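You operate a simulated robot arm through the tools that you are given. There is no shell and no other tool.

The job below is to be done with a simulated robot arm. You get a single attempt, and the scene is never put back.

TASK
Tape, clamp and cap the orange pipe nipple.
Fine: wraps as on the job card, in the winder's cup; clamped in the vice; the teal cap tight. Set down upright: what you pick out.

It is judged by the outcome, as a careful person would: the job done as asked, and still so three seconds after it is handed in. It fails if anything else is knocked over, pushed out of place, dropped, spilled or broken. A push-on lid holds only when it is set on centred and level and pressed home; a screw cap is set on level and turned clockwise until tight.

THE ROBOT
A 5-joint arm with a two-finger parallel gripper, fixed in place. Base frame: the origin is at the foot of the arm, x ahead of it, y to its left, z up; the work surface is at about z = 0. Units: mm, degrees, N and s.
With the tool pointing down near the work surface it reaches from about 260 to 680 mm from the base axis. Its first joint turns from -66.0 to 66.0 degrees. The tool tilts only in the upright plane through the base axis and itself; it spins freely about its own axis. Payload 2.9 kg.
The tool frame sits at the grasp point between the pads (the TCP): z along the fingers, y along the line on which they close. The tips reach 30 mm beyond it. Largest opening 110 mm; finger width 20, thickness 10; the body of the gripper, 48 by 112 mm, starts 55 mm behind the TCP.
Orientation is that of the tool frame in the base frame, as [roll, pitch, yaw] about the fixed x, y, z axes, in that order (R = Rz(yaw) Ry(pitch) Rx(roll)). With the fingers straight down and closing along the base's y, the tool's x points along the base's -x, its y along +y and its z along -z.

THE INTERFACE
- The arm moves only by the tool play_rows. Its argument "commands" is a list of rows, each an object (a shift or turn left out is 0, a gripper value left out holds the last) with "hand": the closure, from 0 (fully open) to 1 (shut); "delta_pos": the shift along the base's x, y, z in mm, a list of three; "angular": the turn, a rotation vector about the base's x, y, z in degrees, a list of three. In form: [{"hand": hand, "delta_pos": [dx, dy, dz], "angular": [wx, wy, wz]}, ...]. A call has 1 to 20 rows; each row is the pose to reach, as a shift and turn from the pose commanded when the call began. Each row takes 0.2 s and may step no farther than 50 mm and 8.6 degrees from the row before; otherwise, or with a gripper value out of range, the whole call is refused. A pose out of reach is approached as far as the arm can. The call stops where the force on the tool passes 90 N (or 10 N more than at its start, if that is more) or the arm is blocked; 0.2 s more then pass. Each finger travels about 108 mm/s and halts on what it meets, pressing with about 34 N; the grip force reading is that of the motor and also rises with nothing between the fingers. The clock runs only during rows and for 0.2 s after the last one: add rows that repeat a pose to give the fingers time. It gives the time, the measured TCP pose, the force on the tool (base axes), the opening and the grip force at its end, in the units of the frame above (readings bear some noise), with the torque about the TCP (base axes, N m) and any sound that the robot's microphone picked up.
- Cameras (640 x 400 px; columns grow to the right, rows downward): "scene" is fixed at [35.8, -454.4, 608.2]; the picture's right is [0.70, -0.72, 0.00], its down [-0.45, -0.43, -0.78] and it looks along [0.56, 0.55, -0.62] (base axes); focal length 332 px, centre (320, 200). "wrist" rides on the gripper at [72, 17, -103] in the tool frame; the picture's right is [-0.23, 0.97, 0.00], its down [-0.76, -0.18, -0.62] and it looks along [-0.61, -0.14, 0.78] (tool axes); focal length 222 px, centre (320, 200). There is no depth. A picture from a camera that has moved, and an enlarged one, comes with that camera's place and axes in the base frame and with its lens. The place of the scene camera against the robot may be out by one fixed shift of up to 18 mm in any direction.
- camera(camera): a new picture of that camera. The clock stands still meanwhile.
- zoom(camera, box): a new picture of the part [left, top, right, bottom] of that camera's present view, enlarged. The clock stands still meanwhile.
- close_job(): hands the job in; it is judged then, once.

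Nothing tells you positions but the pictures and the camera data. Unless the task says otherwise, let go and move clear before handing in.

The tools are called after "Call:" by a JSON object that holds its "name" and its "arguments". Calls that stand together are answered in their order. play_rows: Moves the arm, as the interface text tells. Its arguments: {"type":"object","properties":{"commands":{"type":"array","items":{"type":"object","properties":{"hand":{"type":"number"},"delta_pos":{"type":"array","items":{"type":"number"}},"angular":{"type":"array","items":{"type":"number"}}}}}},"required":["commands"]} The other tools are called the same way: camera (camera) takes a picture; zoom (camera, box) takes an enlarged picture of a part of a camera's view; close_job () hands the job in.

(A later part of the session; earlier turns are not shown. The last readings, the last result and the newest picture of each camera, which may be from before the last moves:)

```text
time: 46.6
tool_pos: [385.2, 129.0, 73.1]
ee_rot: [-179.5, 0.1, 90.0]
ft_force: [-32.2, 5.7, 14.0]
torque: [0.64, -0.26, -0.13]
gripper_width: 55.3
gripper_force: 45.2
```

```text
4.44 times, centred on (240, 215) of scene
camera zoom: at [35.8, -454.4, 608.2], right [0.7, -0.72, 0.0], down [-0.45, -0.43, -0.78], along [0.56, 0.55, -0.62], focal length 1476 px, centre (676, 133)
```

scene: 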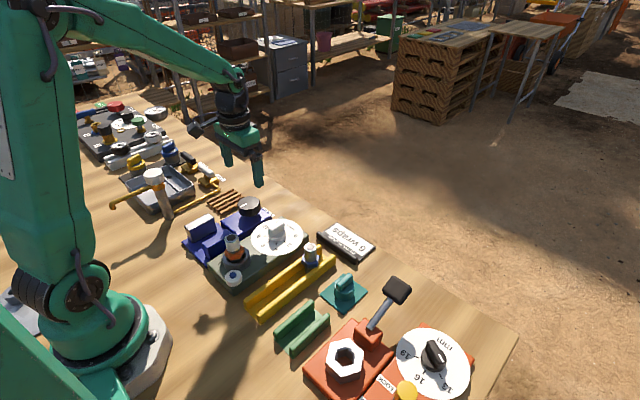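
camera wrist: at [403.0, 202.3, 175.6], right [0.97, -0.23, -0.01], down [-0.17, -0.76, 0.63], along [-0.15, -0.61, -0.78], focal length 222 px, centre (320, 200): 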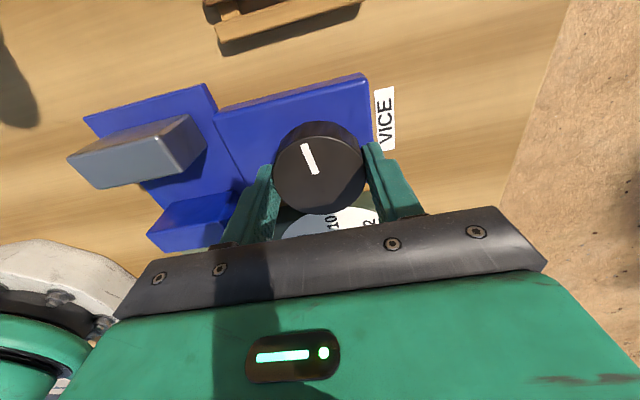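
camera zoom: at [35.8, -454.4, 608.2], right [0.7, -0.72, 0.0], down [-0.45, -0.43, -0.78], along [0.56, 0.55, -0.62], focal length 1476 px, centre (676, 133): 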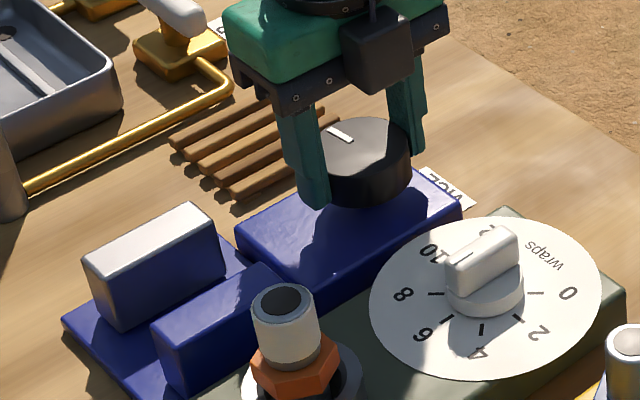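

Jaw 2 (the far one, +y side) is the moving jaw and jaw 1 is fixed. I relieve the side load and continue another 90° to gauge the travel per turn.

Call:
{"name": "play_rows", "arguments": {"commands": [{"delta_pos": [-0.7, 0, 0.3], "angular": [0, 0, 0]}, {"delta_pos": [-1.3, 0, 0.5], "angular": [0, 0, -5]}, {"delta_pos": [-1.3, 0, 0.5], "angular": [0, 0, -12]}, {"delta_pos": [-1.3, 0, 0.5], "angular": [0, 0, -19]}, {"delta_pos": [-1.3, 0, 0.5], "angular": [0, 0, -26]}, {"delta_pos": [-1.3, 0, 0.5], "angular": [0, 0, -33]}, {"delta_pos": [-1.3, 0, 0.5], "angular": [0, 0, -40]}, {"delta_pos": [-1.3, 0, 0.5], "angular": [0, 0, -47]}, {"delta_pos": [-1.3, 0, 0.5], "angular": [0, 0, -47]}]}}

Call:
{"name": "zoom", "arguments": {"camera": "scene", "box": [170, 170, 310, 260]}}

```text
time: 48.6
tool_pos: [384.1, 128.4, 72.2]
ee_rot: [-179.8, 0.5, 43.0]
ft_force: [-31.4, 22.4, 9.3]
torque: [-0.4, 0.94, -0.08]
gripper_width: 55.4
gripper_force: 44.9
```

```text
4.44 times, centred on (240, 215) of scene
camera zoom: at [35.8, -454.4, 608.2], right [0.7, -0.72, 0.0], down [-0.45, -0.43, -0.78], along [0.56, 0.55, -0.62], focal length 1476 px, centre (676, 133)
```

zoom: 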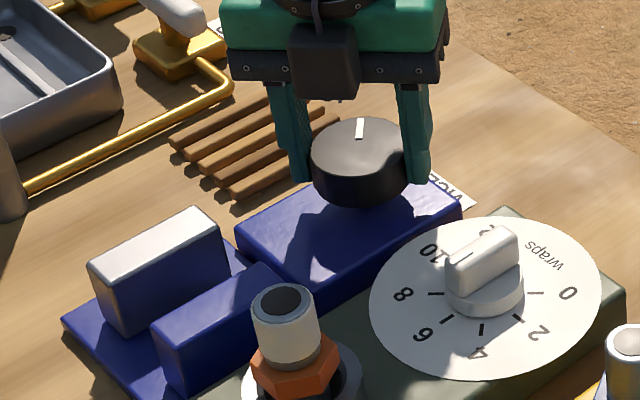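

Jaw 2 has advanced noticeably (~8 mm so far). I release the knob, rise, and measure the gap from above.

Call:
{"name": "play_rows", "arguments": {"commands": [{"hand": 0.4}, {"hand": 0.29}, {"hand": 0.29}, {"delta_pos": [0, 0, 25]}, {"delta_pos": [0, 0, 60]}, {"delta_pos": [0, 0, 105]}, {"delta_pos": [0, 0, 105]}]}}

Call:
{"name": "camera", "arguments": {"camera": "wrist"}}

Call:
{"name": "zoom", "arguments": {"camera": "scene", "box": [170, 170, 310, 260]}}

```text
time: 50.2
tool_pos: [388.7, 130.8, 178.9]
ee_rot: [-180.0, 0.0, 43.2]
ft_force: [0.5, -0.8, -0.3]
torque: [0.01, 0.02, -0.02]
gripper_width: 78.1
gripper_force: 0.1
```

```text
taken
camera wrist: at [452.6, 167.7, 283.2], right [0.5, -0.87, 0.0], down [-0.68, -0.39, 0.62], along [-0.54, -0.31, -0.78], focal length 222 px, centre (320, 200)
```

wrist: 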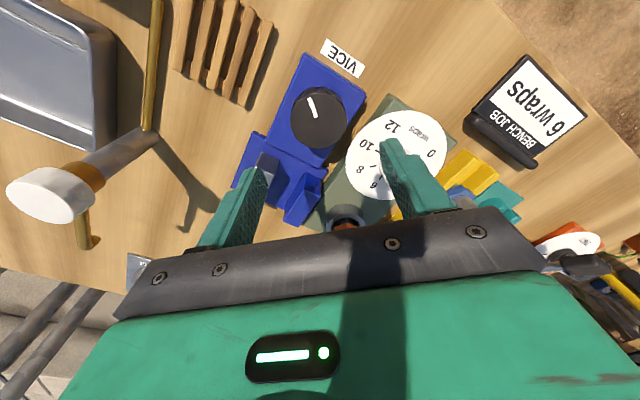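

```text
4.44 times, centred on (240, 215) of scene
camera zoom: at [35.8, -454.4, 608.2], right [0.7, -0.72, 0.0], down [-0.45, -0.43, -0.78], along [0.56, 0.55, -0.62], focal length 1476 px, centre (676, 133)
```

zoom: 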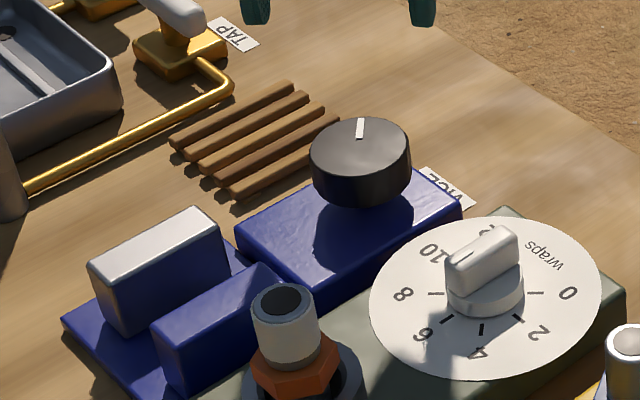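

The knob now points ~-y; the jaws have narrowed. Now I fetch the taped nipple: I move over the cup, rotating the tool to yaw 0 with fingers closing along y.

Call:
{"name": "play_rows", "arguments": {"commands": [{"delta_pos": [-20, -18, 0], "angular": [0, 0, -7.2]}, {"delta_pos": [-45, -41, 0], "angular": [0, 0, -14.4]}, {"delta_pos": [-70, -64, 0], "angular": [0, 0, -21.6]}, {"delta_pos": [-95, -87, 0], "angular": [0, 0, -28.8]}, {"delta_pos": [-115, -104, 0], "angular": [0, 0, -36]}, {"delta_pos": [-126, -114.3, 0], "angular": [0, 0, -43.2], "hand": 0.45}, {"delta_pos": [-126, -114.3, 0], "angular": [0, 0, -43.2]}, {"delta_pos": [-126, -114.3, 0], "angular": [0, 0, -43.2]}]}}

Call:
{"name": "camera", "arguments": {"camera": "wrist"}}

Call:
{"name": "zoom", "arguments": {"camera": "wrist", "box": [220, 60, 420, 185]}}

Call:
{"name": "zoom", "arguments": {"camera": "wrist", "box": [60, 40, 320, 200]}}

```text
time: 52.0
tool_pos: [255.3, -33.7, 177.8]
ee_rot: [-180.0, 0.0, 0.0]
ft_force: [0.0, 0.5, -0.2]
torque: [0.0, 0.02, -0.01]
gripper_width: 60.6
gripper_force: 0.0
out of reach, approached as far as the arm can: row 4, 5, 6, 7, 8
```

```text
taken
camera wrist: at [327.7, -50.1, 280.8], right [-0.23, -0.97, 0.0], down [-0.76, 0.18, 0.62], along [-0.61, 0.14, -0.78], focal length 222 px, centre (320, 200)
```

wrist: 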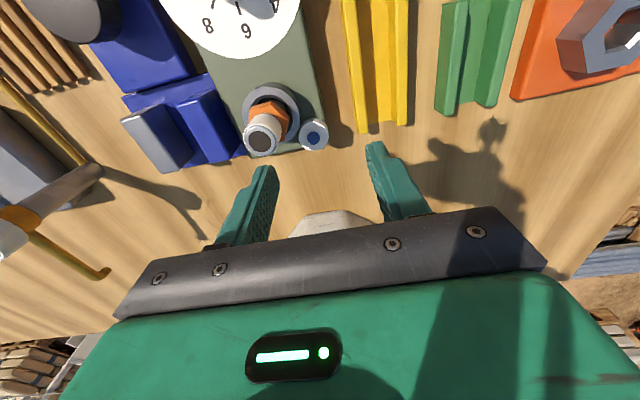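

```text
3.20 times, centred on (320, 122) of wrist
camera zoom: at [327.7, -50.1, 280.8], right [-0.23, -0.97, 0.0], down [-0.76, 0.18, 0.62], along [-0.61, 0.14, -0.78], focal length 711 px, centre (320, 448)
```

zoom: 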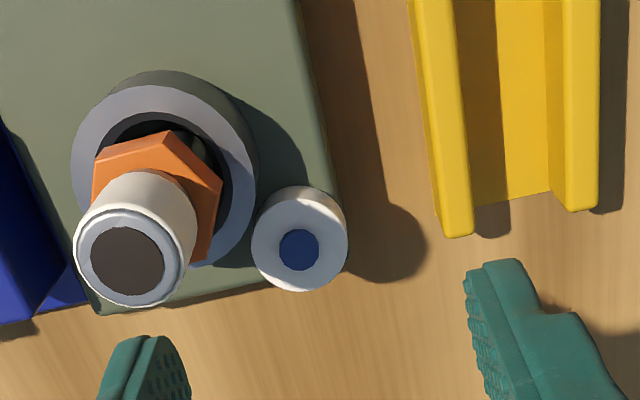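

```text
2.46 times, centred on (190, 120) of wrist
camera zoom: at [327.7, -50.1, 280.8], right [-0.23, -0.97, 0.0], down [-0.76, 0.18, 0.62], along [-0.61, 0.14, -0.78], focal length 547 px, centre (640, 397)
```

zoom: 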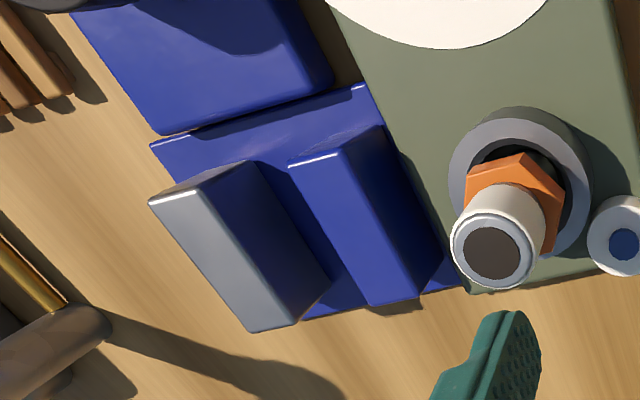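

The spin joint evidently has a limit near ±172°, so the arm swung aside (nothing touched). I rotate back in the positive direction, which should let it return over the cup.

Call:
{"name": "play_rows", "arguments": {"commands": [{"angular": [0, 0, 4]}, {"angular": [0, 0, 8]}, {"angular": [0, 0, 12]}, {"angular": [0, 0, 16]}, {"angular": [0, 0, 20]}, {"angular": [0, 0, 28]}, {"angular": [0, 0, 36]}, {"angular": [0, 0, 44]}, {"angular": [0, 0, 52]}, {"angular": [0, 0, 60]}, {"angular": [0, 0, 60]}]}}

Call:
{"name": "camera", "arguments": {"camera": "wrist"}}

```text
time: 54.4
tool_pos: [256.4, -39.0, 179.9]
ee_rot: [180.0, 0.0, 60.0]
ft_force: [0.4, -0.8, -0.4]
torque: [0.03, -0.02, 0.01]
gripper_width: 60.6
gripper_force: 0.0
```

```text
taken
camera wrist: at [307.1, 16.6, 282.5], right [0.73, -0.68, 0.0], down [-0.54, -0.57, 0.62], along [-0.43, -0.45, -0.78], focal length 222 px, centre (320, 200)
```

wrist: 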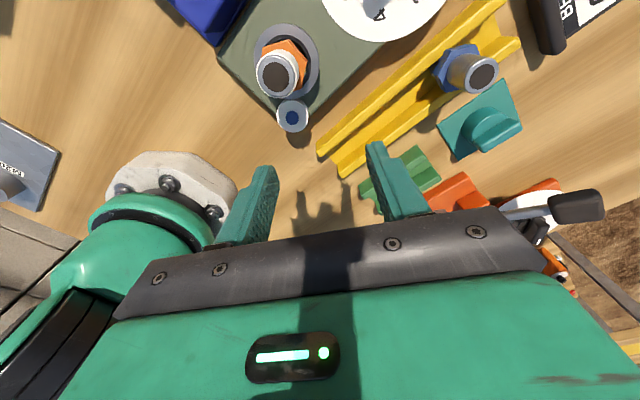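

The commanded pose was clipped, so the arm stayed put. I move over the cup while rotating to yaw 120.

Call:
{"name": "play_rows", "arguments": {"commands": [{"delta_pos": [2, 10, 0], "angular": [0, 0, 8]}, {"delta_pos": [3, 22, 0], "angular": [0, 0, 16]}, {"delta_pos": [4, 34, 0], "angular": [0, 0, 24]}, {"delta_pos": [5.8, 46, 0], "angular": [0, 0, 32]}, {"delta_pos": [5.8, 54.5, 0], "angular": [0, 0, 40]}, {"delta_pos": [5.8, 54.5, 0], "angular": [0, 0, 48]}, {"delta_pos": [5.8, 54.5, 0], "angular": [0, 0, 54]}, {"delta_pos": [5.8, 54.5, 0], "angular": [0, 0, 60]}, {"delta_pos": [5.8, 54.5, 0], "angular": [0, 0, 60]}, {"delta_pos": [5.8, 54.5, 0], "angular": [0, 0, 60]}]}}

Call:
{"name": "camera", "arguments": {"camera": "wrist"}}

Call:
{"name": "zoom", "arguments": {"camera": "wrist", "box": [220, 80, 420, 205]}}

Call:
{"name": "zoom", "arguments": {"camera": "wrist", "box": [160, 20, 360, 145]}}

```text
time: 56.6
tool_pos: [261.0, 15.3, 180.0]
ee_rot: [-180.0, 0.0, 119.9]
ft_force: [-0.7, -0.6, 0.2]
torque: [0.02, 0.01, -0.01]
gripper_width: 60.6
gripper_force: 0.1
```

```text
taken
camera wrist: at [239.0, 87.3, 282.4], right [0.96, 0.29, 0.0], down [0.23, -0.75, 0.62], along [0.18, -0.6, -0.78], focal length 222 px, centre (320, 200)
```

wrist: 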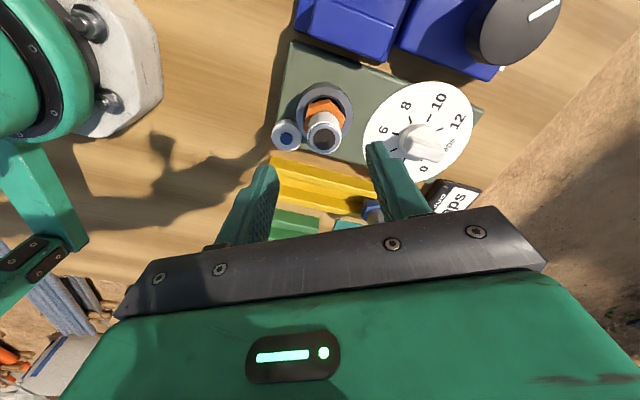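

```text
3.20 times, centred on (320, 142) of wrist
camera zoom: at [239.0, 87.3, 282.4], right [0.96, 0.29, 0.0], down [0.23, -0.75, 0.62], along [0.18, -0.6, -0.78], focal length 711 px, centre (320, 384)
```

zoom: 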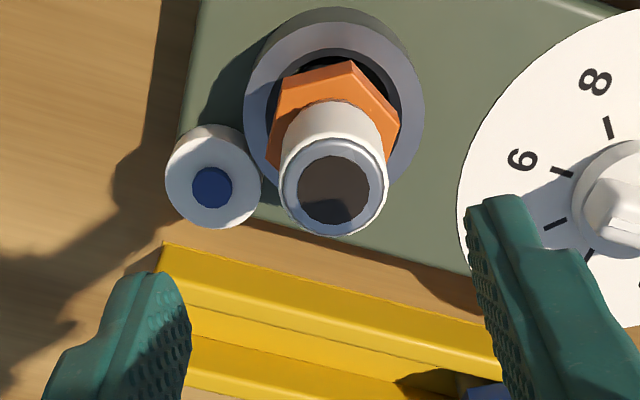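

```text
3.20 times, centred on (260, 82) of wrist
camera zoom: at [239.0, 87.3, 282.4], right [0.96, 0.29, 0.0], down [0.23, -0.75, 0.62], along [0.18, -0.6, -0.78], focal length 711 px, centre (512, 576)
```

zoom: 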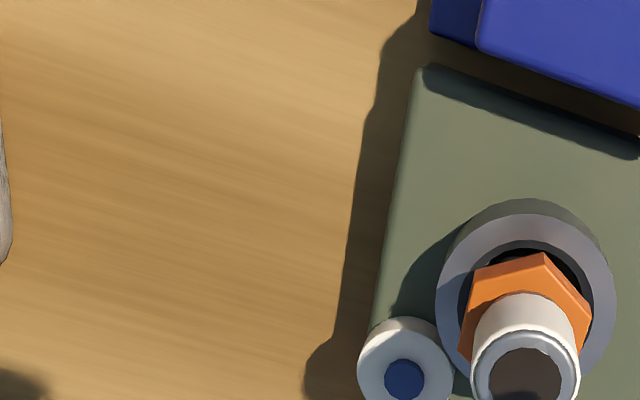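

The nipple is ~3.9 mm to +x of the tool axis. I correct by visual offset and descend to just above, then check again.

Call:
{"name": "play_rows", "arguments": {"commands": [{"delta_pos": [2, 0.2, -10]}, {"delta_pos": [3.9, 0.3, -25]}, {"delta_pos": [3.9, 0.3, -35]}, {"delta_pos": [3.9, 0.3, -35]}, {"delta_pos": [3.9, 0.3, -35]}]}}

Call:
{"name": "zoom", "arguments": {"camera": "wrist", "box": [220, 80, 420, 205]}}

```text
time: 57.8
tool_pos: [265.4, 15.7, 143.8]
ee_rot: [-180.0, 0.1, 119.9]
ft_force: [0.0, 0.1, 0.7]
torque: [0.0, 0.02, 0.01]
gripper_width: 60.5
gripper_force: 0.1
```

```text
3.20 times, centred on (320, 142) of wrist
camera zoom: at [243.9, 88.6, 247.8], right [0.96, 0.29, 0.0], down [0.23, -0.75, 0.62], along [0.18, -0.6, -0.78], focal length 711 px, centre (320, 384)
```

zoom: 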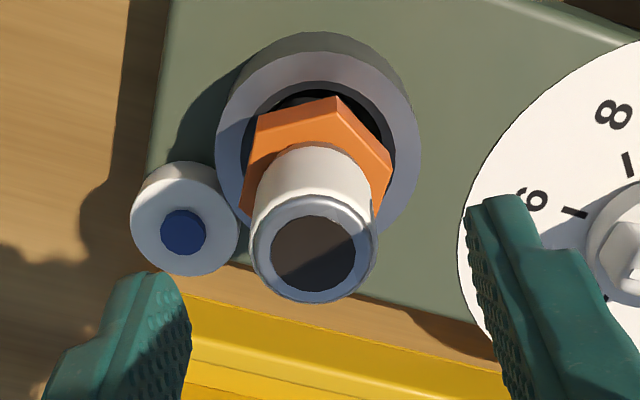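

Slight overshoot (1.5 mm); I correct and descend to TCP z ≈ 109.

Call:
{"name": "play_rows", "arguments": {"commands": [{"delta_pos": [-1.3, -0.3, -8]}, {"delta_pos": [-1.3, -0.3, -20]}, {"delta_pos": [-1.3, -0.3, -20]}]}}

Call:
{"name": "zoom", "arguments": {"camera": "wrist", "box": [220, 100, 420, 225]}}

```text
time: 58.6
tool_pos: [265.4, 15.7, 124.3]
ee_rot: [-179.9, 0.0, 119.8]
ft_force: [-0.5, 0.2, 0.7]
torque: [-0.01, -0.05, -0.04]
gripper_width: 60.7
gripper_force: 0.1
```

```text
3.20 times, centred on (320, 162) of wrist
camera zoom: at [242.6, 87.4, 228.1], right [0.96, 0.29, 0.0], down [0.23, -0.75, 0.62], along [0.18, -0.6, -0.78], focal length 711 px, centre (320, 320)
```

zoom: 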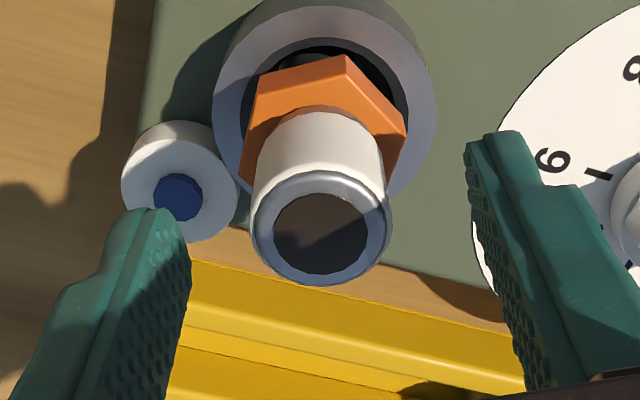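

Centred. I descend the last 15 mm and close on the pipe.

Call:
{"name": "play_rows", "arguments": {"commands": [{"delta_pos": [0, 0, -8]}, {"delta_pos": [0, 0, -15]}, {"delta_pos": [0, 0, -15]}, {"delta_pos": [0, 0, -15], "hand": 0.65}, {"delta_pos": [0, 0, -15], "hand": 0.72}, {"delta_pos": [0, 0, -15], "hand": 1}, {"delta_pos": [0, 0, -15], "hand": 1}, {"delta_pos": [0, 0, -15], "hand": 1}]}}

Call:
{"name": "zoom", "arguments": {"camera": "wrist", "box": [220, 100, 420, 225]}}

```text
time: 60.4
tool_pos: [263.8, 14.7, 109.3]
ee_rot: [-180.0, 0.0, 120.0]
ft_force: [-0.5, -0.1, -0.5]
torque: [0.0, -0.02, 0.0]
gripper_width: 25.9
gripper_force: 34.1
```

```text
3.20 times, centred on (320, 162) of wrist
camera zoom: at [242.4, 87.2, 212.9], right [0.96, 0.29, 0.0], down [0.23, -0.75, 0.62], along [0.18, -0.6, -0.78], focal length 711 px, centre (320, 320)
```

zoom: 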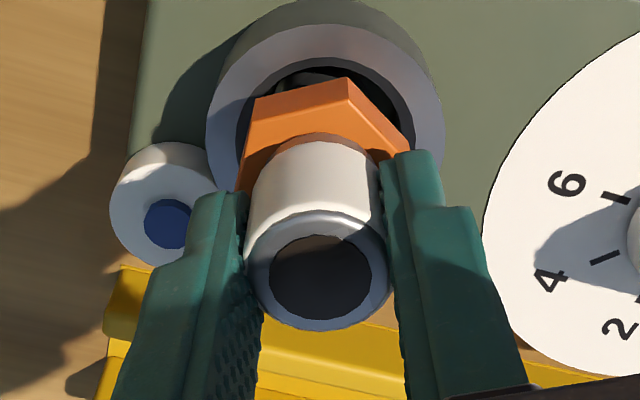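

Gripped cleanly. I lift out of the cup, rotate −30° so the hex flats face the jaws, and carry it over the vice near the fixed jaw.

Call:
{"name": "play_rows", "arguments": {"commands": [{"delta_pos": [0, 0, 15]}, {"delta_pos": [0, 0, 40]}, {"delta_pos": [0, 0, 64]}, {"delta_pos": [0, 15, 70], "angular": [0, 0, -5]}, {"delta_pos": [0, 35, 70], "angular": [0, 0, -10]}, {"delta_pos": [0, 55, 70], "angular": [0, 0, -15]}, {"delta_pos": [0, 75, 70], "angular": [0, 0, -20]}, {"delta_pos": [-1, 90, 70], "angular": [0, 0, -25]}, {"delta_pos": [-1.5, 104, 70], "angular": [0, 0, -30]}, {"delta_pos": [-1.5, 104, 70], "angular": [0, 0, -30]}, {"delta_pos": [-1.5, 104, 70], "angular": [0, 0, -30]}]}}

Call:
{"name": "camera", "arguments": {"camera": "wrist"}}

Call:
{"name": "zoom", "arguments": {"camera": "wrist", "box": [220, 60, 420, 185]}}

Call:
{"name": "zoom", "arguments": {"camera": "scene", "box": [150, 180, 290, 270]}}

```text
time: 62.8
tool_pos: [260.2, 119.1, 180.5]
ee_rot: [-180.0, -0.1, 89.8]
ft_force: [0.0, -0.9, -0.1]
torque: [0.0, 0.03, 0.0]
gripper_width: 0.1
gripper_force: 33.6
```

```text
taken
camera wrist: at [278.2, 192.0, 284.2], right [0.97, -0.23, 0.0], down [-0.18, -0.76, 0.62], along [-0.14, -0.61, -0.78], focal length 222 px, centre (320, 200)
```

wrist: 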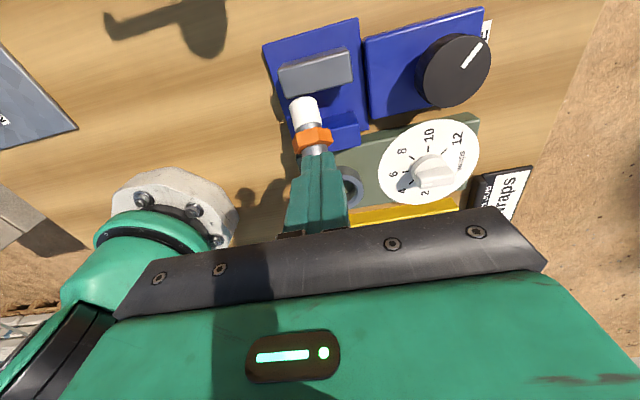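

```text
3.20 times, centred on (320, 122) of wrist
camera zoom: at [278.2, 192.0, 284.2], right [0.97, -0.23, 0.0], down [-0.18, -0.76, 0.62], along [-0.14, -0.61, -0.78], focal length 711 px, centre (320, 448)
```

zoom: 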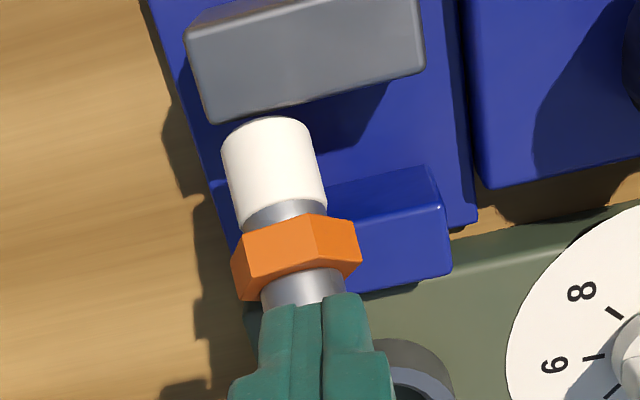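

```text
4.44 times, centred on (220, 225) of scene
camera zoom: at [35.8, -454.4, 608.2], right [0.7, -0.72, 0.0], down [-0.45, -0.43, -0.78], along [0.56, 0.55, -0.62], focal length 1476 px, centre (764, 89)
```

zoom: 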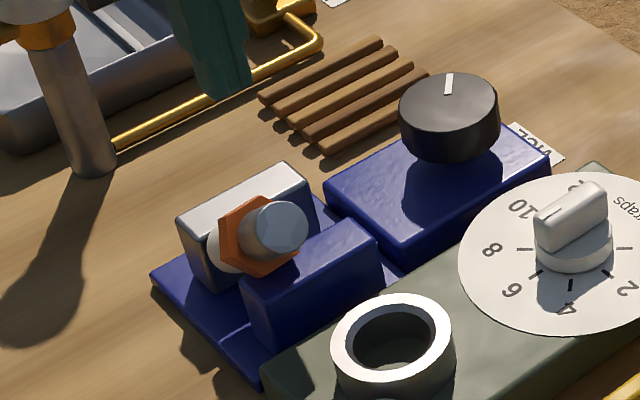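

The nipple slipped out of the grip (width 0.1) and appears to be lying tilted over the vice jaws. I hold still, let it settle, and look carefully.

Call:
{"name": "play_rows", "arguments": {"commands": [{"delta_pos": [0, 0, 0]}]}}

Call:
{"name": "camera", "arguments": {"camera": "wrist"}}

Call:
{"name": "zoom", "arguments": {"camera": "wrist", "box": [220, 40, 420, 165]}}

Call:
{"name": "zoom", "arguments": {"camera": "scene", "box": [160, 190, 260, 255]}}

```text
time: 63.2
tool_pos: [260.4, 118.6, 180.6]
ee_rot: [180.0, -0.1, 89.8]
ft_force: [0.0, 1.1, 0.1]
torque: [-0.01, -0.01, -0.02]
gripper_width: 0.0
gripper_force: 33.7
```

```text
taken
camera wrist: at [278.1, 191.9, 284.3], right [0.97, -0.23, 0.0], down [-0.18, -0.76, 0.62], along [-0.14, -0.61, -0.78], focal length 222 px, centre (320, 200)
```

wrist: 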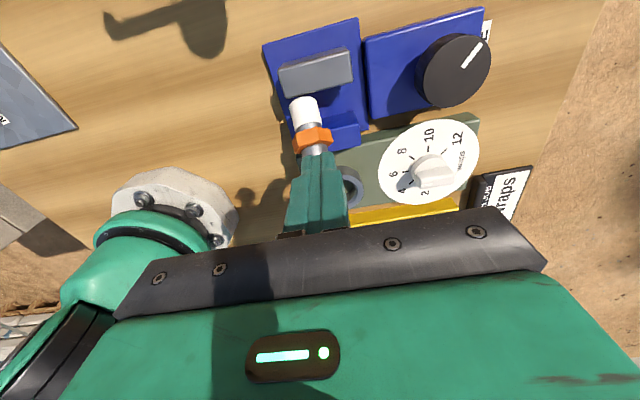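

```text
3.20 times, centred on (320, 102) of wrist
camera zoom: at [278.1, 191.9, 284.3], right [0.97, -0.23, 0.0], down [-0.18, -0.76, 0.62], along [-0.14, -0.61, -0.78], focal length 711 px, centre (320, 512)
```

zoom: 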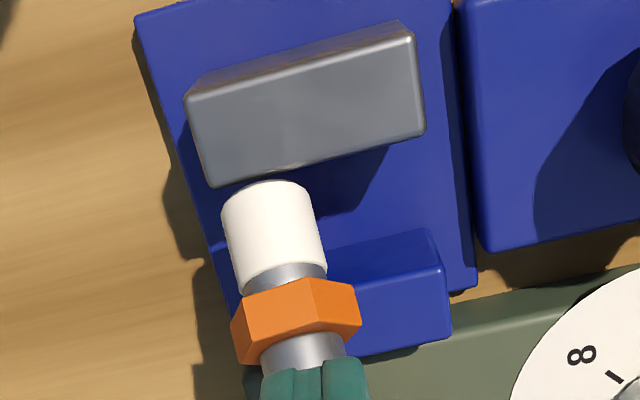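

```text
6.15 times, centred on (210, 222) of scene
camera zoom: at [35.8, -454.4, 608.2], right [0.7, -0.72, 0.0], down [-0.45, -0.43, -0.78], along [0.56, 0.55, -0.62], focal length 2044 px, centre (997, 62)
```

zoom: 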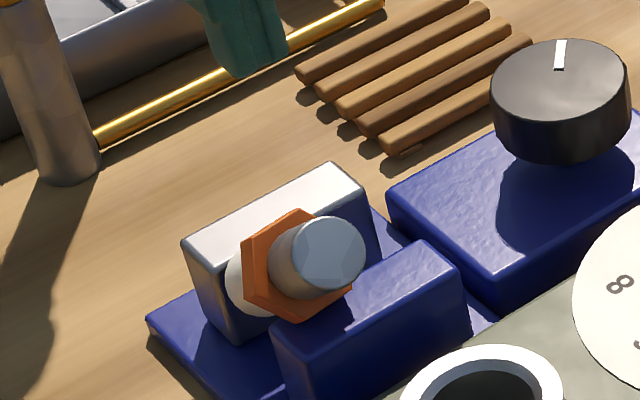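

The taped end lies down in the gap against jaw 2 and the bare end leans up over jaw 1; the tape evidently is slippery, so I must grip hex or bare pipe from now on. I open, rise and look from several sides to find its exact pose.

Call:
{"name": "play_rows", "arguments": {"commands": [{"delta_pos": [10, -10, 30], "hand": 0.8}, {"delta_pos": [30, -20, 50], "hand": 0.45}, {"delta_pos": [60, -20, 60]}, {"delta_pos": [80, -20, 60]}, {"delta_pos": [80, -20, 60]}]}}

Call:
{"name": "camera", "arguments": {"camera": "wrist"}}

Call:
{"name": "zoom", "arguments": {"camera": "wrist", "box": [100, 20, 300, 145]}}

```text
time: 64.4
tool_pos: [343.0, 101.3, 239.3]
ee_rot: [-180.0, -0.1, 89.9]
ft_force: [-0.2, -0.2, -0.9]
torque: [0.03, -0.03, -0.01]
gripper_width: 60.4
gripper_force: 0.0
```

```text
taken
camera wrist: at [359.6, 173.7, 342.0], right [0.97, -0.23, 0.0], down [-0.18, -0.76, 0.62], along [-0.14, -0.61, -0.78], focal length 222 px, centre (320, 200)
```

wrist: 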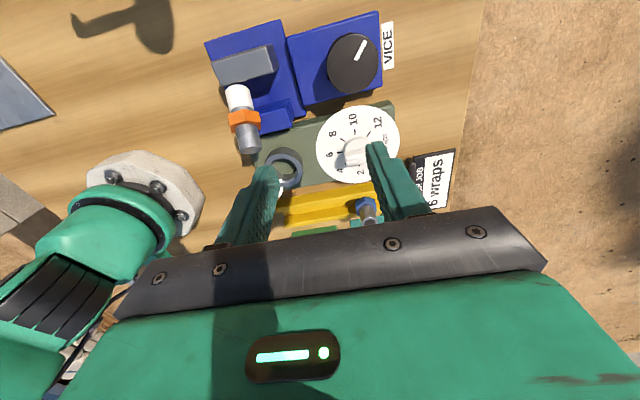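

```text
3.20 times, centred on (200, 82) of wrist
camera zoom: at [359.6, 173.7, 342.0], right [0.97, -0.23, 0.0], down [-0.18, -0.76, 0.62], along [-0.14, -0.61, -0.78], focal length 711 px, centre (704, 576)
```

zoom: 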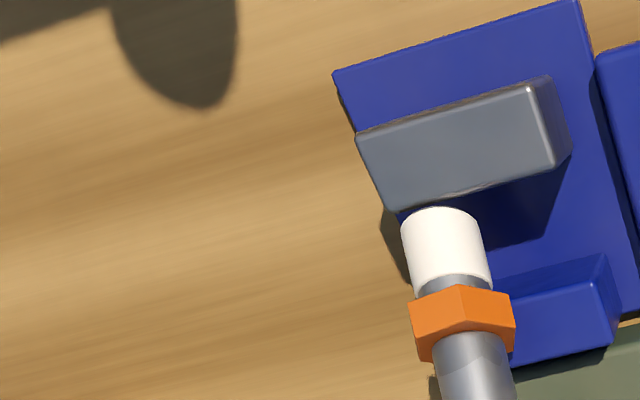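

Call:
{"name": "zoom", "arguments": {"camera": "wrist", "box": [180, 60, 340, 160]}}

Call:
{"name": "zoom", "arguments": {"camera": "scene", "box": [180, 200, 260, 250]}}

```text
4.00 times, centred on (260, 110) of wrist
camera zoom: at [359.6, 173.7, 342.0], right [0.97, -0.23, 0.0], down [-0.18, -0.76, 0.62], along [-0.14, -0.61, -0.78], focal length 888 px, centre (560, 560)
```

zoom: 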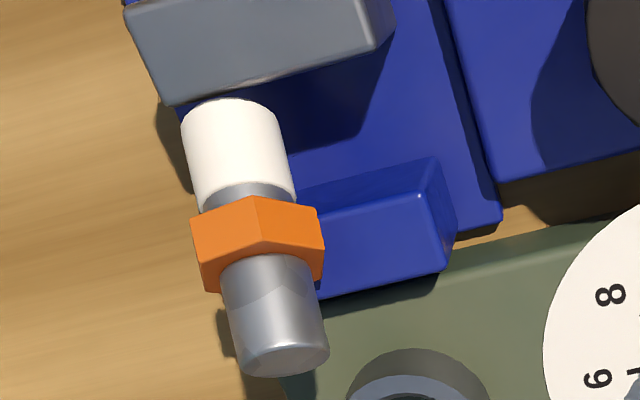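

```text
8.00 times, centred on (220, 225) of scene
camera zoom: at [35.8, -454.4, 608.2], right [0.7, -0.72, 0.0], down [-0.45, -0.43, -0.78], along [0.56, 0.55, -0.62], focal length 2658 px, centre (1120, 0)
```

zoom: 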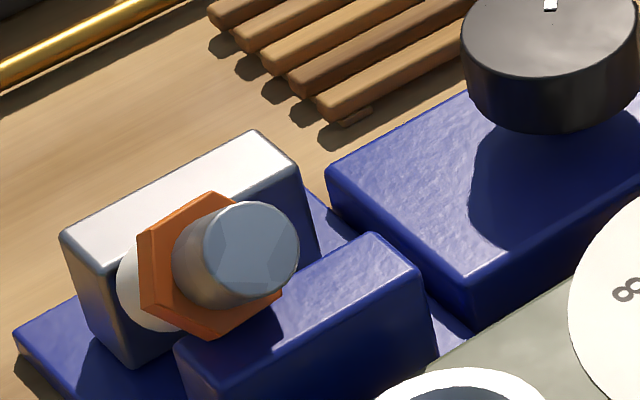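

I need a side profile of the leaning nipple. I rotate back to yaw 180 and view from the base side.

Call:
{"name": "play_rows", "arguments": {"commands": [{"delta_pos": [-8, 3, 0], "angular": [0, 0, 8.2]}, {"delta_pos": [-16, 6, 0], "angular": [0, 0, 16.4]}, {"delta_pos": [-25, 9, 0], "angular": [0, 0, 24.6]}, {"delta_pos": [-35, 12, 0], "angular": [0, 0, 32.8]}, {"delta_pos": [-45, 15, 0], "angular": [0, 0, 41]}, {"delta_pos": [-55, 20, 0], "angular": [0, 0, 49.2]}, {"delta_pos": [-65, 25, 0], "angular": [0, 0, 57.4]}, {"delta_pos": [-75, 30, -5], "angular": [0, 0, 65.6]}, {"delta_pos": [-85, 35, -15], "angular": [0, 0, 73.8]}, {"delta_pos": [-95, 40, -25], "angular": [0, 0, 82]}, {"delta_pos": [-103, 40, -35], "angular": [0, 0, 90]}, {"delta_pos": [-103, 40, -35], "angular": [0, 0, 90]}]}}

Call:
{"name": "camera", "arguments": {"camera": "wrist"}}

Call:
{"name": "zoom", "arguments": {"camera": "wrist", "box": [200, 40, 400, 165]}}

```text
time: 67.0
tool_pos: [239.1, 139.4, 204.2]
ee_rot: [180.0, 0.0, 180.0]
ft_force: [0.5, -0.2, 0.3]
torque: [0.01, 0.0, 0.01]
gripper_width: 60.3
gripper_force: 0.0
```

```text
taken
camera wrist: at [167.0, 157.3, 307.1], right [0.23, 0.97, 0.0], down [0.76, -0.18, 0.62], along [0.61, -0.14, -0.78], focal length 222 px, centre (320, 200)
```

wrist: 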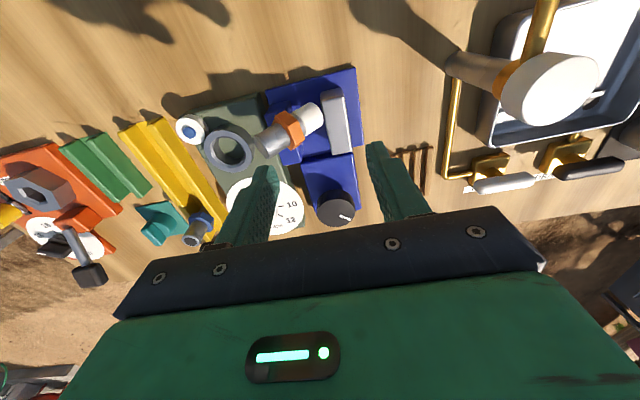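

```text
3.20 times, centred on (300, 102) of wrist
camera zoom: at [167.0, 157.3, 307.1], right [0.23, 0.97, 0.0], down [0.76, -0.18, 0.62], along [0.61, -0.14, -0.78], focal length 711 px, centre (384, 512)
```

zoom: 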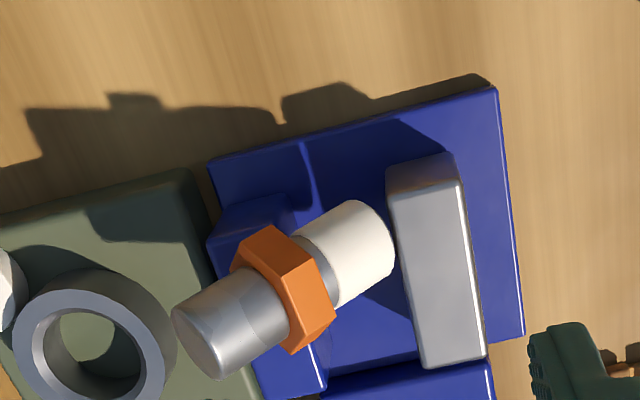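

From two views I locate the nipple: bare end (251, 76, 94), hex centre (248, 104, 70), taped end (246, 136, 38), i.e. leaning 43° with the taped end down. I'll need to lay it down and flip it with a tilted tool, so I first scout the open bench area left of the vice and test tool tilt.

Call:
{"name": "play_rows", "arguments": {"commands": [{"delta_pos": [5, 15, 20], "angular": [0, 0, 8]}, {"delta_pos": [14, 35, 30], "angular": [0, 0, 16]}, {"delta_pos": [24, 55, 36], "angular": [0, 0, 24]}, {"delta_pos": [34, 75, 36], "angular": [0, 0, 32]}, {"delta_pos": [44, 93, 36], "angular": [0, 0, 39]}, {"delta_pos": [44, 93, 36], "angular": [0, 0, 39]}]}}

Call:
{"name": "camera", "arguments": {"camera": "wrist"}}

Call:
{"name": "camera", "arguments": {"camera": "scene"}}

```text
time: 68.4
tool_pos: [283.3, 231.2, 241.7]
ee_rot: [-180.0, 0.1, -141.1]
ft_force: [0.6, -0.7, 0.2]
torque: [0.02, -0.04, 0.0]
gripper_width: 60.9
gripper_force: 0.0
```

```text
taken
camera wrist: at [216.3, 199.9, 344.8], right [-0.44, 0.9, 0.0], down [0.7, 0.34, 0.62], along [0.56, 0.27, -0.78], focal length 222 px, centre (320, 200)
```

wrist: 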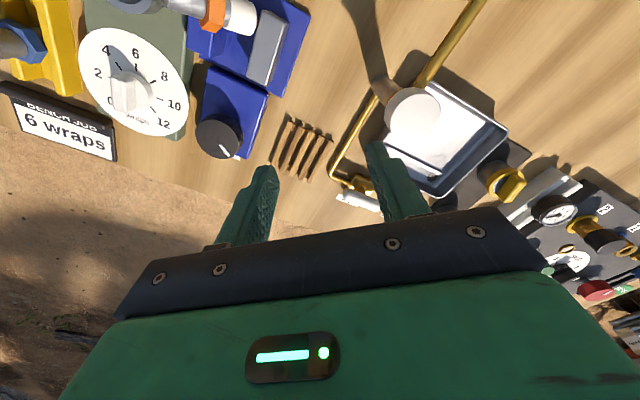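

```text
taken
```

scene: 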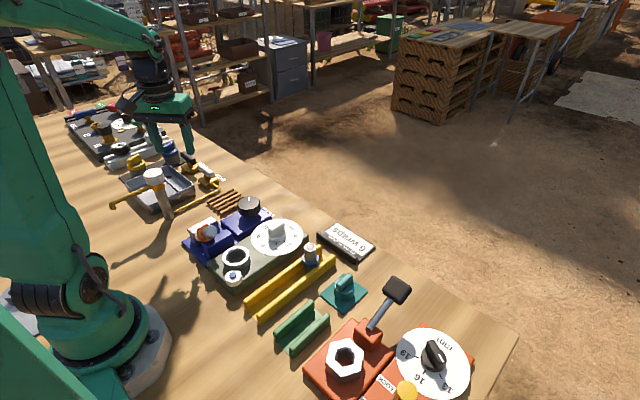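

The area around (286, 228) is open bench, between vice plate and faucet. I test tilting the tool 45° inwards then outwards here at a safe height.

Call:
{"name": "play_rows", "arguments": {"commands": [{"angular": [-4.7, 5.9, 0]}, {"angular": [-9.4, 11.7, 0]}, {"angular": [-14, 17.6, 0]}, {"angular": [-18.7, 23.4, 0]}, {"angular": [-23.4, 29.3, 0]}, {"angular": [-28.1, 35.2, 0]}, {"angular": [-28.1, 35.2, 0]}]}}

Call:
{"name": "camera", "arguments": {"camera": "scene"}}

```text
time: 70.0
tool_pos: [283.4, 233.0, 242.7]
ee_rot: [-179.7, -45.0, -140.9]
ft_force: [0.0, 0.5, -0.6]
torque: [0.04, -0.02, -0.03]
gripper_width: 60.7
gripper_force: 0.0
```

```text
taken
```

scene: 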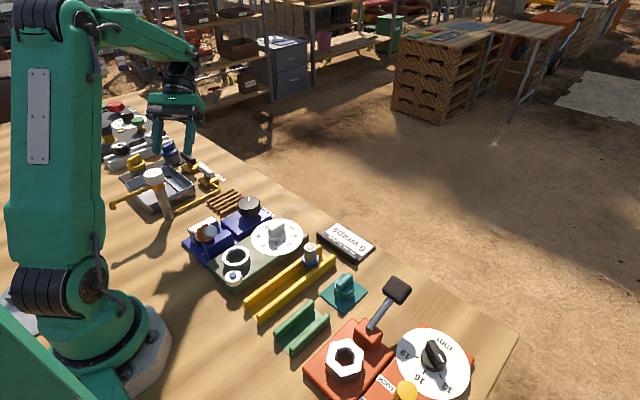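

Inward 45° works. Now I test the outward tilt.

Call:
{"name": "play_rows", "arguments": {"commands": [{"angular": [5, -6.3, 0]}, {"angular": [10, -12.5, 0]}, {"angular": [15, -18.8, 0]}, {"angular": [20, -25, 0]}, {"angular": [25, -31.3, 0]}, {"angular": [30, -37.5, 0]}, {"angular": [35, -43.8, 0]}, {"angular": [40, -50.1, 0]}, {"angular": [45, -56.3, 0]}, {"angular": [50, -62.6, 0]}, {"angular": [53, -66.4, 0]}, {"angular": [56.2, -70.4, 0]}, {"angular": [56.2, -70.4, 0]}]}}

Call:
{"name": "camera", "arguments": {"camera": "scene"}}

Call:
{"name": "camera", "arguments": {"camera": "wrist"}}

```text
time: 72.8
tool_pos: [282.0, 233.6, 241.4]
ee_rot: [179.7, 45.2, -140.9]
ft_force: [-0.2, -0.4, 0.4]
torque: [0.0, -0.01, 0.0]
gripper_width: 60.4
gripper_force: 0.1
```

```text
taken
```

scene: 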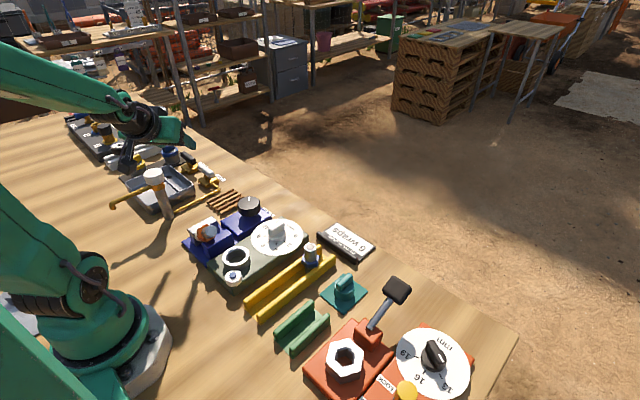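

```text
taken
camera wrist: at [176.5, 168.5, 261.7], right [-0.49, 0.86, 0.17], down [0.19, -0.08, 0.98], along [0.85, 0.51, -0.12], focal length 222 px, centre (320, 200)
```

wrist: 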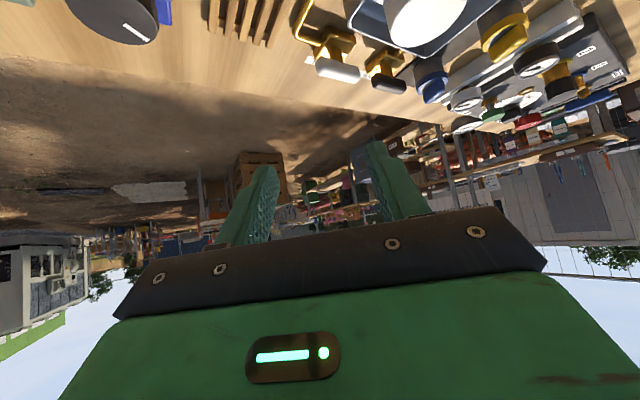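

Both tilts work here. Next I return to vertical, then go to pick up the leaning nipple by its bare pipe with the fingers closing across it (yaw ≈ 275).

Call:
{"name": "play_rows", "arguments": {"commands": [{"angular": [-4.7, 5.9, 0]}, {"angular": [-9.4, 11.7, 0]}, {"angular": [-14, 17.6, 0]}, {"angular": [-18.7, 23.4, 0]}, {"angular": [-23.4, 29.3, 0]}, {"angular": [-28.1, 35.2, 0]}, {"angular": [-28.1, 35.2, 0]}]}}

Call:
{"name": "play_rows", "arguments": {"commands": [{"delta_pos": [-4, -20, 0], "angular": [0, 0, 8]}, {"delta_pos": [-8, -40, 0], "angular": [0, 0, 16]}, {"delta_pos": [-12, -60, 0], "angular": [0, 0, 24]}, {"delta_pos": [-16, -80, 0], "angular": [0, 0, 32]}, {"delta_pos": [-20, -100, 0], "angular": [0, 0, 40]}, {"delta_pos": [-25, -120, -10], "angular": [0, 0, 48]}, {"delta_pos": [-32, -149, -30], "angular": [0, 0, 56]}, {"delta_pos": [-32, -149, -50], "angular": [0, 0, 56]}, {"delta_pos": [-32, -149, -50], "angular": [0, 0, 56]}]}}

Call:
{"name": "camera", "arguments": {"camera": "wrist"}}

Call:
{"name": "zoom", "arguments": {"camera": "wrist", "box": [220, 60, 420, 185]}}

```text
time: 74.4
tool_pos: [282.4, 232.5, 241.8]
ee_rot: [-180.0, -0.1, -141.2]
ft_force: [0.4, -1.3, -0.3]
torque: [0.02, -0.01, 0.01]
gripper_width: 60.6
gripper_force: 0.0
```

```text
time: 76.4
tool_pos: [250.3, 85.2, 190.0]
ee_rot: [179.9, 0.0, -85.1]
ft_force: [-0.8, 0.2, -0.7]
torque: [0.03, 0.02, 0.03]
gripper_width: 60.4
gripper_force: 0.1
```

```text
taken
camera wrist: at [239.9, 11.6, 293.0], right [-0.99, 0.14, 0.0], down [0.11, 0.77, 0.62], along [0.09, 0.62, -0.78], focal length 222 px, centre (320, 200)
```

wrist: 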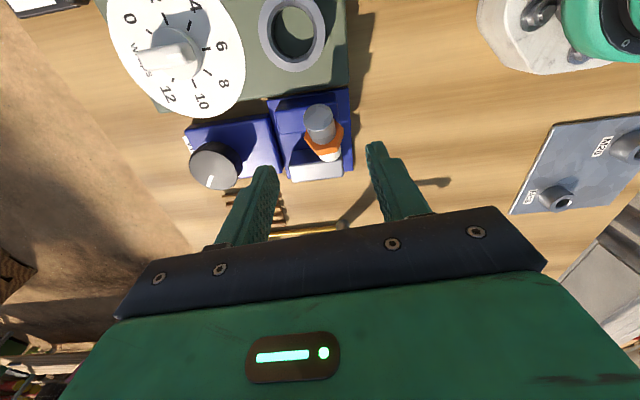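

```text
3.20 times, centred on (320, 122) of wrist
camera zoom: at [239.9, 11.6, 293.0], right [-0.99, 0.14, 0.0], down [0.11, 0.77, 0.62], along [0.09, 0.62, -0.78], focal length 711 px, centre (320, 448)
```

zoom: 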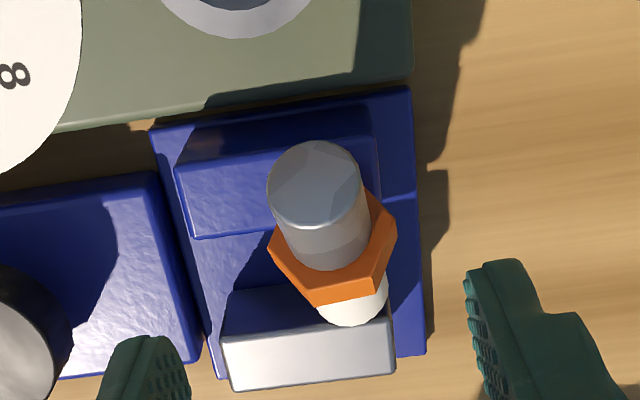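

The tool is aligned with the bare pipe (offset < 1 mm). I descend so the tips end ~5 mm above the hex line and close.

Call:
{"name": "play_rows", "arguments": {"commands": [{"delta_pos": [0, 0, -30]}, {"delta_pos": [0, 0, -60]}, {"delta_pos": [0, 0, -75]}, {"delta_pos": [0, 0, -75]}]}}

Call:
{"name": "zoom", "arguments": {"camera": "wrist", "box": [220, 80, 420, 205]}}

Call:
{"name": "zoom", "arguments": {"camera": "scene", "box": [170, 180, 270, 245]}}

```text
time: 77.4
tool_pos: [249.9, 82.2, 115.2]
ee_rot: [-180.0, 0.0, -85.2]
ft_force: [0.4, -0.2, -0.3]
torque: [-0.01, 0.01, 0.03]
gripper_width: 60.6
gripper_force: 0.1
```

```text
3.20 times, centred on (320, 142) of wrist
camera zoom: at [239.9, 9.8, 217.7], right [-0.99, 0.14, 0.0], down [0.11, 0.77, 0.62], along [0.09, 0.62, -0.78], focal length 711 px, centre (320, 384)
```

zoom: 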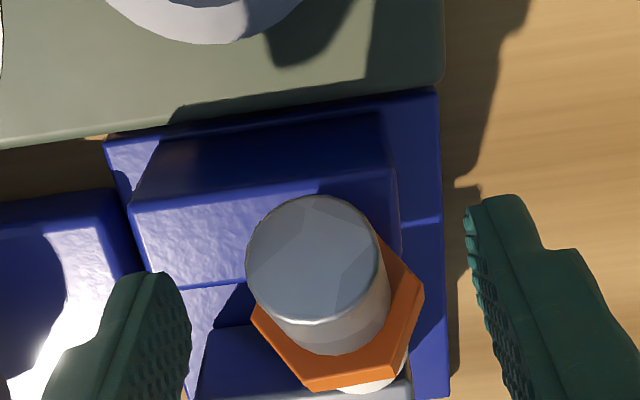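

```text
6.15 times, centred on (220, 212) of scene
camera zoom: at [35.8, -454.4, 608.2], right [0.7, -0.72, 0.0], down [-0.45, -0.43, -0.78], along [0.56, 0.55, -0.62], focal length 2044 px, centre (935, 123)
```

zoom: 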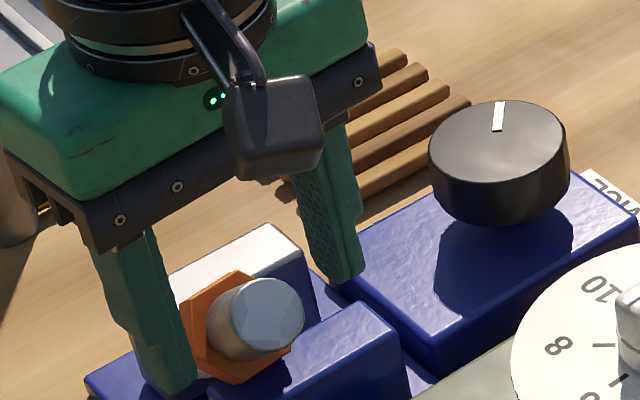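

Call:
{"name": "play_rows", "arguments": {"commands": [{"delta_pos": [0, 1.8, -4]}, {"delta_pos": [0, 1.8, -9.5]}, {"delta_pos": [0, 1.8, -9.5]}, {"delta_pos": [0, 1.8, -9.5], "hand": 0.65}, {"delta_pos": [0, 1.8, -9.5], "hand": 0.72}, {"delta_pos": [0, 1.8, -9.5], "hand": 1}, {"delta_pos": [0, 1.8, -9.5], "hand": 1}]}}

Call:
{"name": "zoom", "arguments": {"camera": "wrist", "box": [220, 100, 420, 225]}}

Call:
{"name": "zoom", "arguments": {"camera": "scene", "box": [170, 180, 270, 245]}}

```text
time: 79.0
tool_pos: [250.6, 84.4, 106.3]
ee_rot: [179.9, 0.1, -85.1]
ft_force: [-0.7, 0.0, -0.2]
torque: [-0.02, -0.01, -0.01]
gripper_width: 25.9
gripper_force: 34.1
```

```text
3.20 times, centred on (320, 162) of wrist
camera zoom: at [240.3, 12.1, 209.4], right [-0.99, 0.14, 0.0], down [0.11, 0.77, 0.62], along [0.09, 0.62, -0.78], focal length 711 px, centre (320, 320)
```

zoom: 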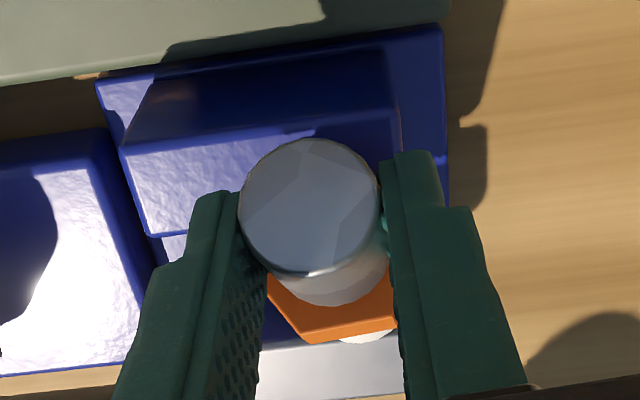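

```text
6.15 times, centred on (220, 212) of scene
camera zoom: at [35.8, -454.4, 608.2], right [0.7, -0.72, 0.0], down [-0.45, -0.43, -0.78], along [0.56, 0.55, -0.62], focal length 2044 px, centre (935, 123)
```

zoom: 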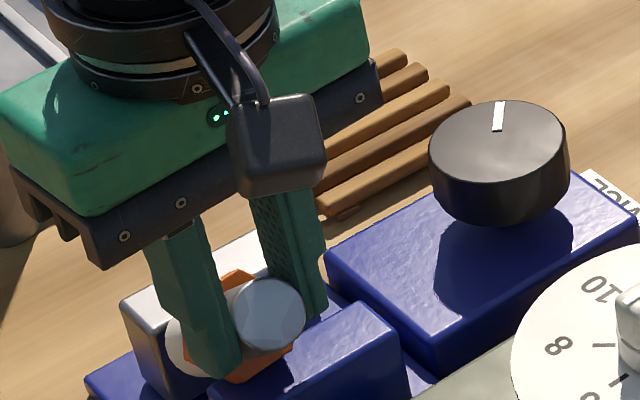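

Gripped on bare metal (25.9 mm). I lift slowly and verify the hold.

Call:
{"name": "play_rows", "arguments": {"commands": [{"delta_pos": [0, 0, 4]}, {"delta_pos": [0, 0, 10]}, {"delta_pos": [0, 0, 18]}, {"delta_pos": [0, 0, 28]}, {"delta_pos": [0, 0, 40]}, {"delta_pos": [0, 0, 52]}, {"delta_pos": [0, 0, 64]}, {"delta_pos": [0, 0, 75]}, {"delta_pos": [0, 0, 75]}]}}

Call:
{"name": "camera", "arguments": {"camera": "wrist"}}

Call:
{"name": "zoom", "arguments": {"camera": "scene", "box": [150, 150, 270, 225]}}

```text
time: 81.0
tool_pos: [251.5, 85.8, 181.1]
ee_rot: [-180.0, 0.0, -85.0]
ft_force: [0.6, 0.6, -1.8]
torque: [-0.02, -0.02, -0.03]
gripper_width: 26.0
gripper_force: 33.7
```

```text
taken
camera wrist: at [240.6, 12.6, 284.2], right [-0.99, 0.14, 0.0], down [0.11, 0.77, 0.62], along [0.09, 0.62, -0.78], focal length 222 px, centre (320, 200)
```

wrist: 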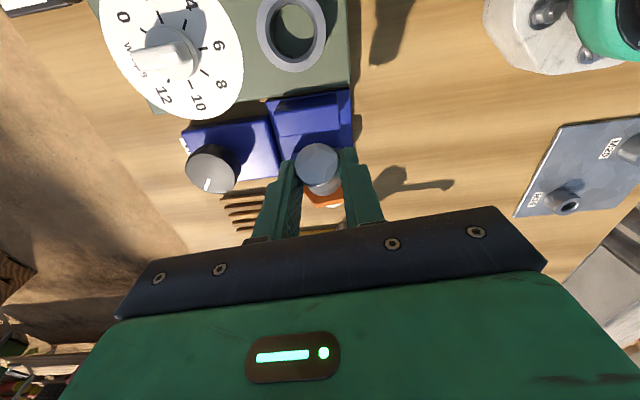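

```text
5.33 times, centred on (210, 188) of scene
camera zoom: at [35.8, -454.4, 608.2], right [0.7, -0.72, 0.0], down [-0.45, -0.43, -0.78], along [0.56, 0.55, -0.62], focal length 1772 px, centre (907, 267)
```

zoom: 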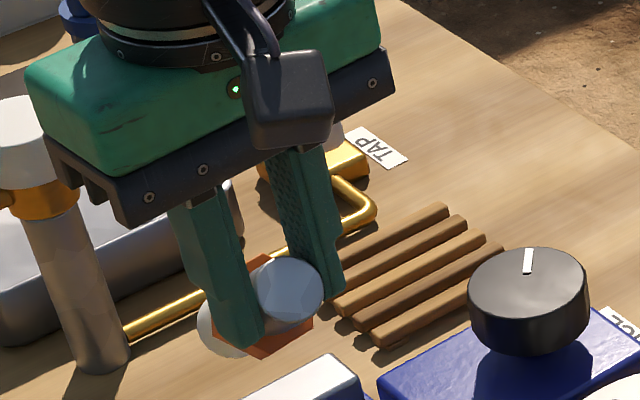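

The nipple is firmly held by the bare pipe. I carry it to the open bench spot, turning the tool so the taped end points radially outward.

Call:
{"name": "play_rows", "arguments": {"commands": [{"delta_pos": [1, 8, 3], "angular": [0, 0, -4]}, {"delta_pos": [3, 20, 8], "angular": [0, 0, -10]}, {"delta_pos": [5, 36, 10], "angular": [0, 0, -17]}, {"delta_pos": [7, 54, 10], "angular": [0, 0, -24]}, {"delta_pos": [10, 72, 10], "angular": [0, 0, -31]}, {"delta_pos": [13, 90, 10], "angular": [0, 0, -38]}, {"delta_pos": [16, 106, 10], "angular": [0, 0, -45]}, {"delta_pos": [18, 120, 10], "angular": [0, 0, -52]}, {"delta_pos": [18.8, 128.9, 10], "angular": [0, 0, -56.6]}, {"delta_pos": [18.8, 128.9, 10], "angular": [0, 0, -56.6]}]}}

Call:
{"name": "camera", "arguments": {"camera": "wrist"}}

Call:
{"name": "camera", "arguments": {"camera": "scene"}}

```text
time: 83.2
tool_pos: [271.5, 213.9, 192.2]
ee_rot: [180.0, 0.0, -141.8]
ft_force: [-0.4, 0.1, -1.5]
torque: [-0.08, 0.02, -0.02]
gripper_width: 25.7
gripper_force: 33.5
```

```text
taken
camera wrist: at [203.7, 183.9, 294.8], right [-0.42, 0.91, 0.0], down [0.71, 0.33, 0.62], along [0.56, 0.26, -0.78], focal length 222 px, centre (320, 200)
```

wrist: 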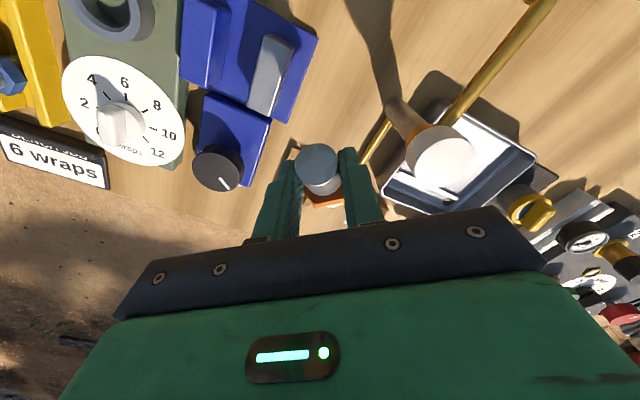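

```text
taken
```

scene: 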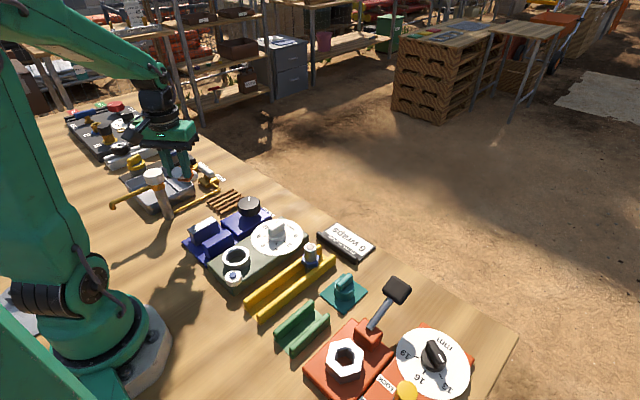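

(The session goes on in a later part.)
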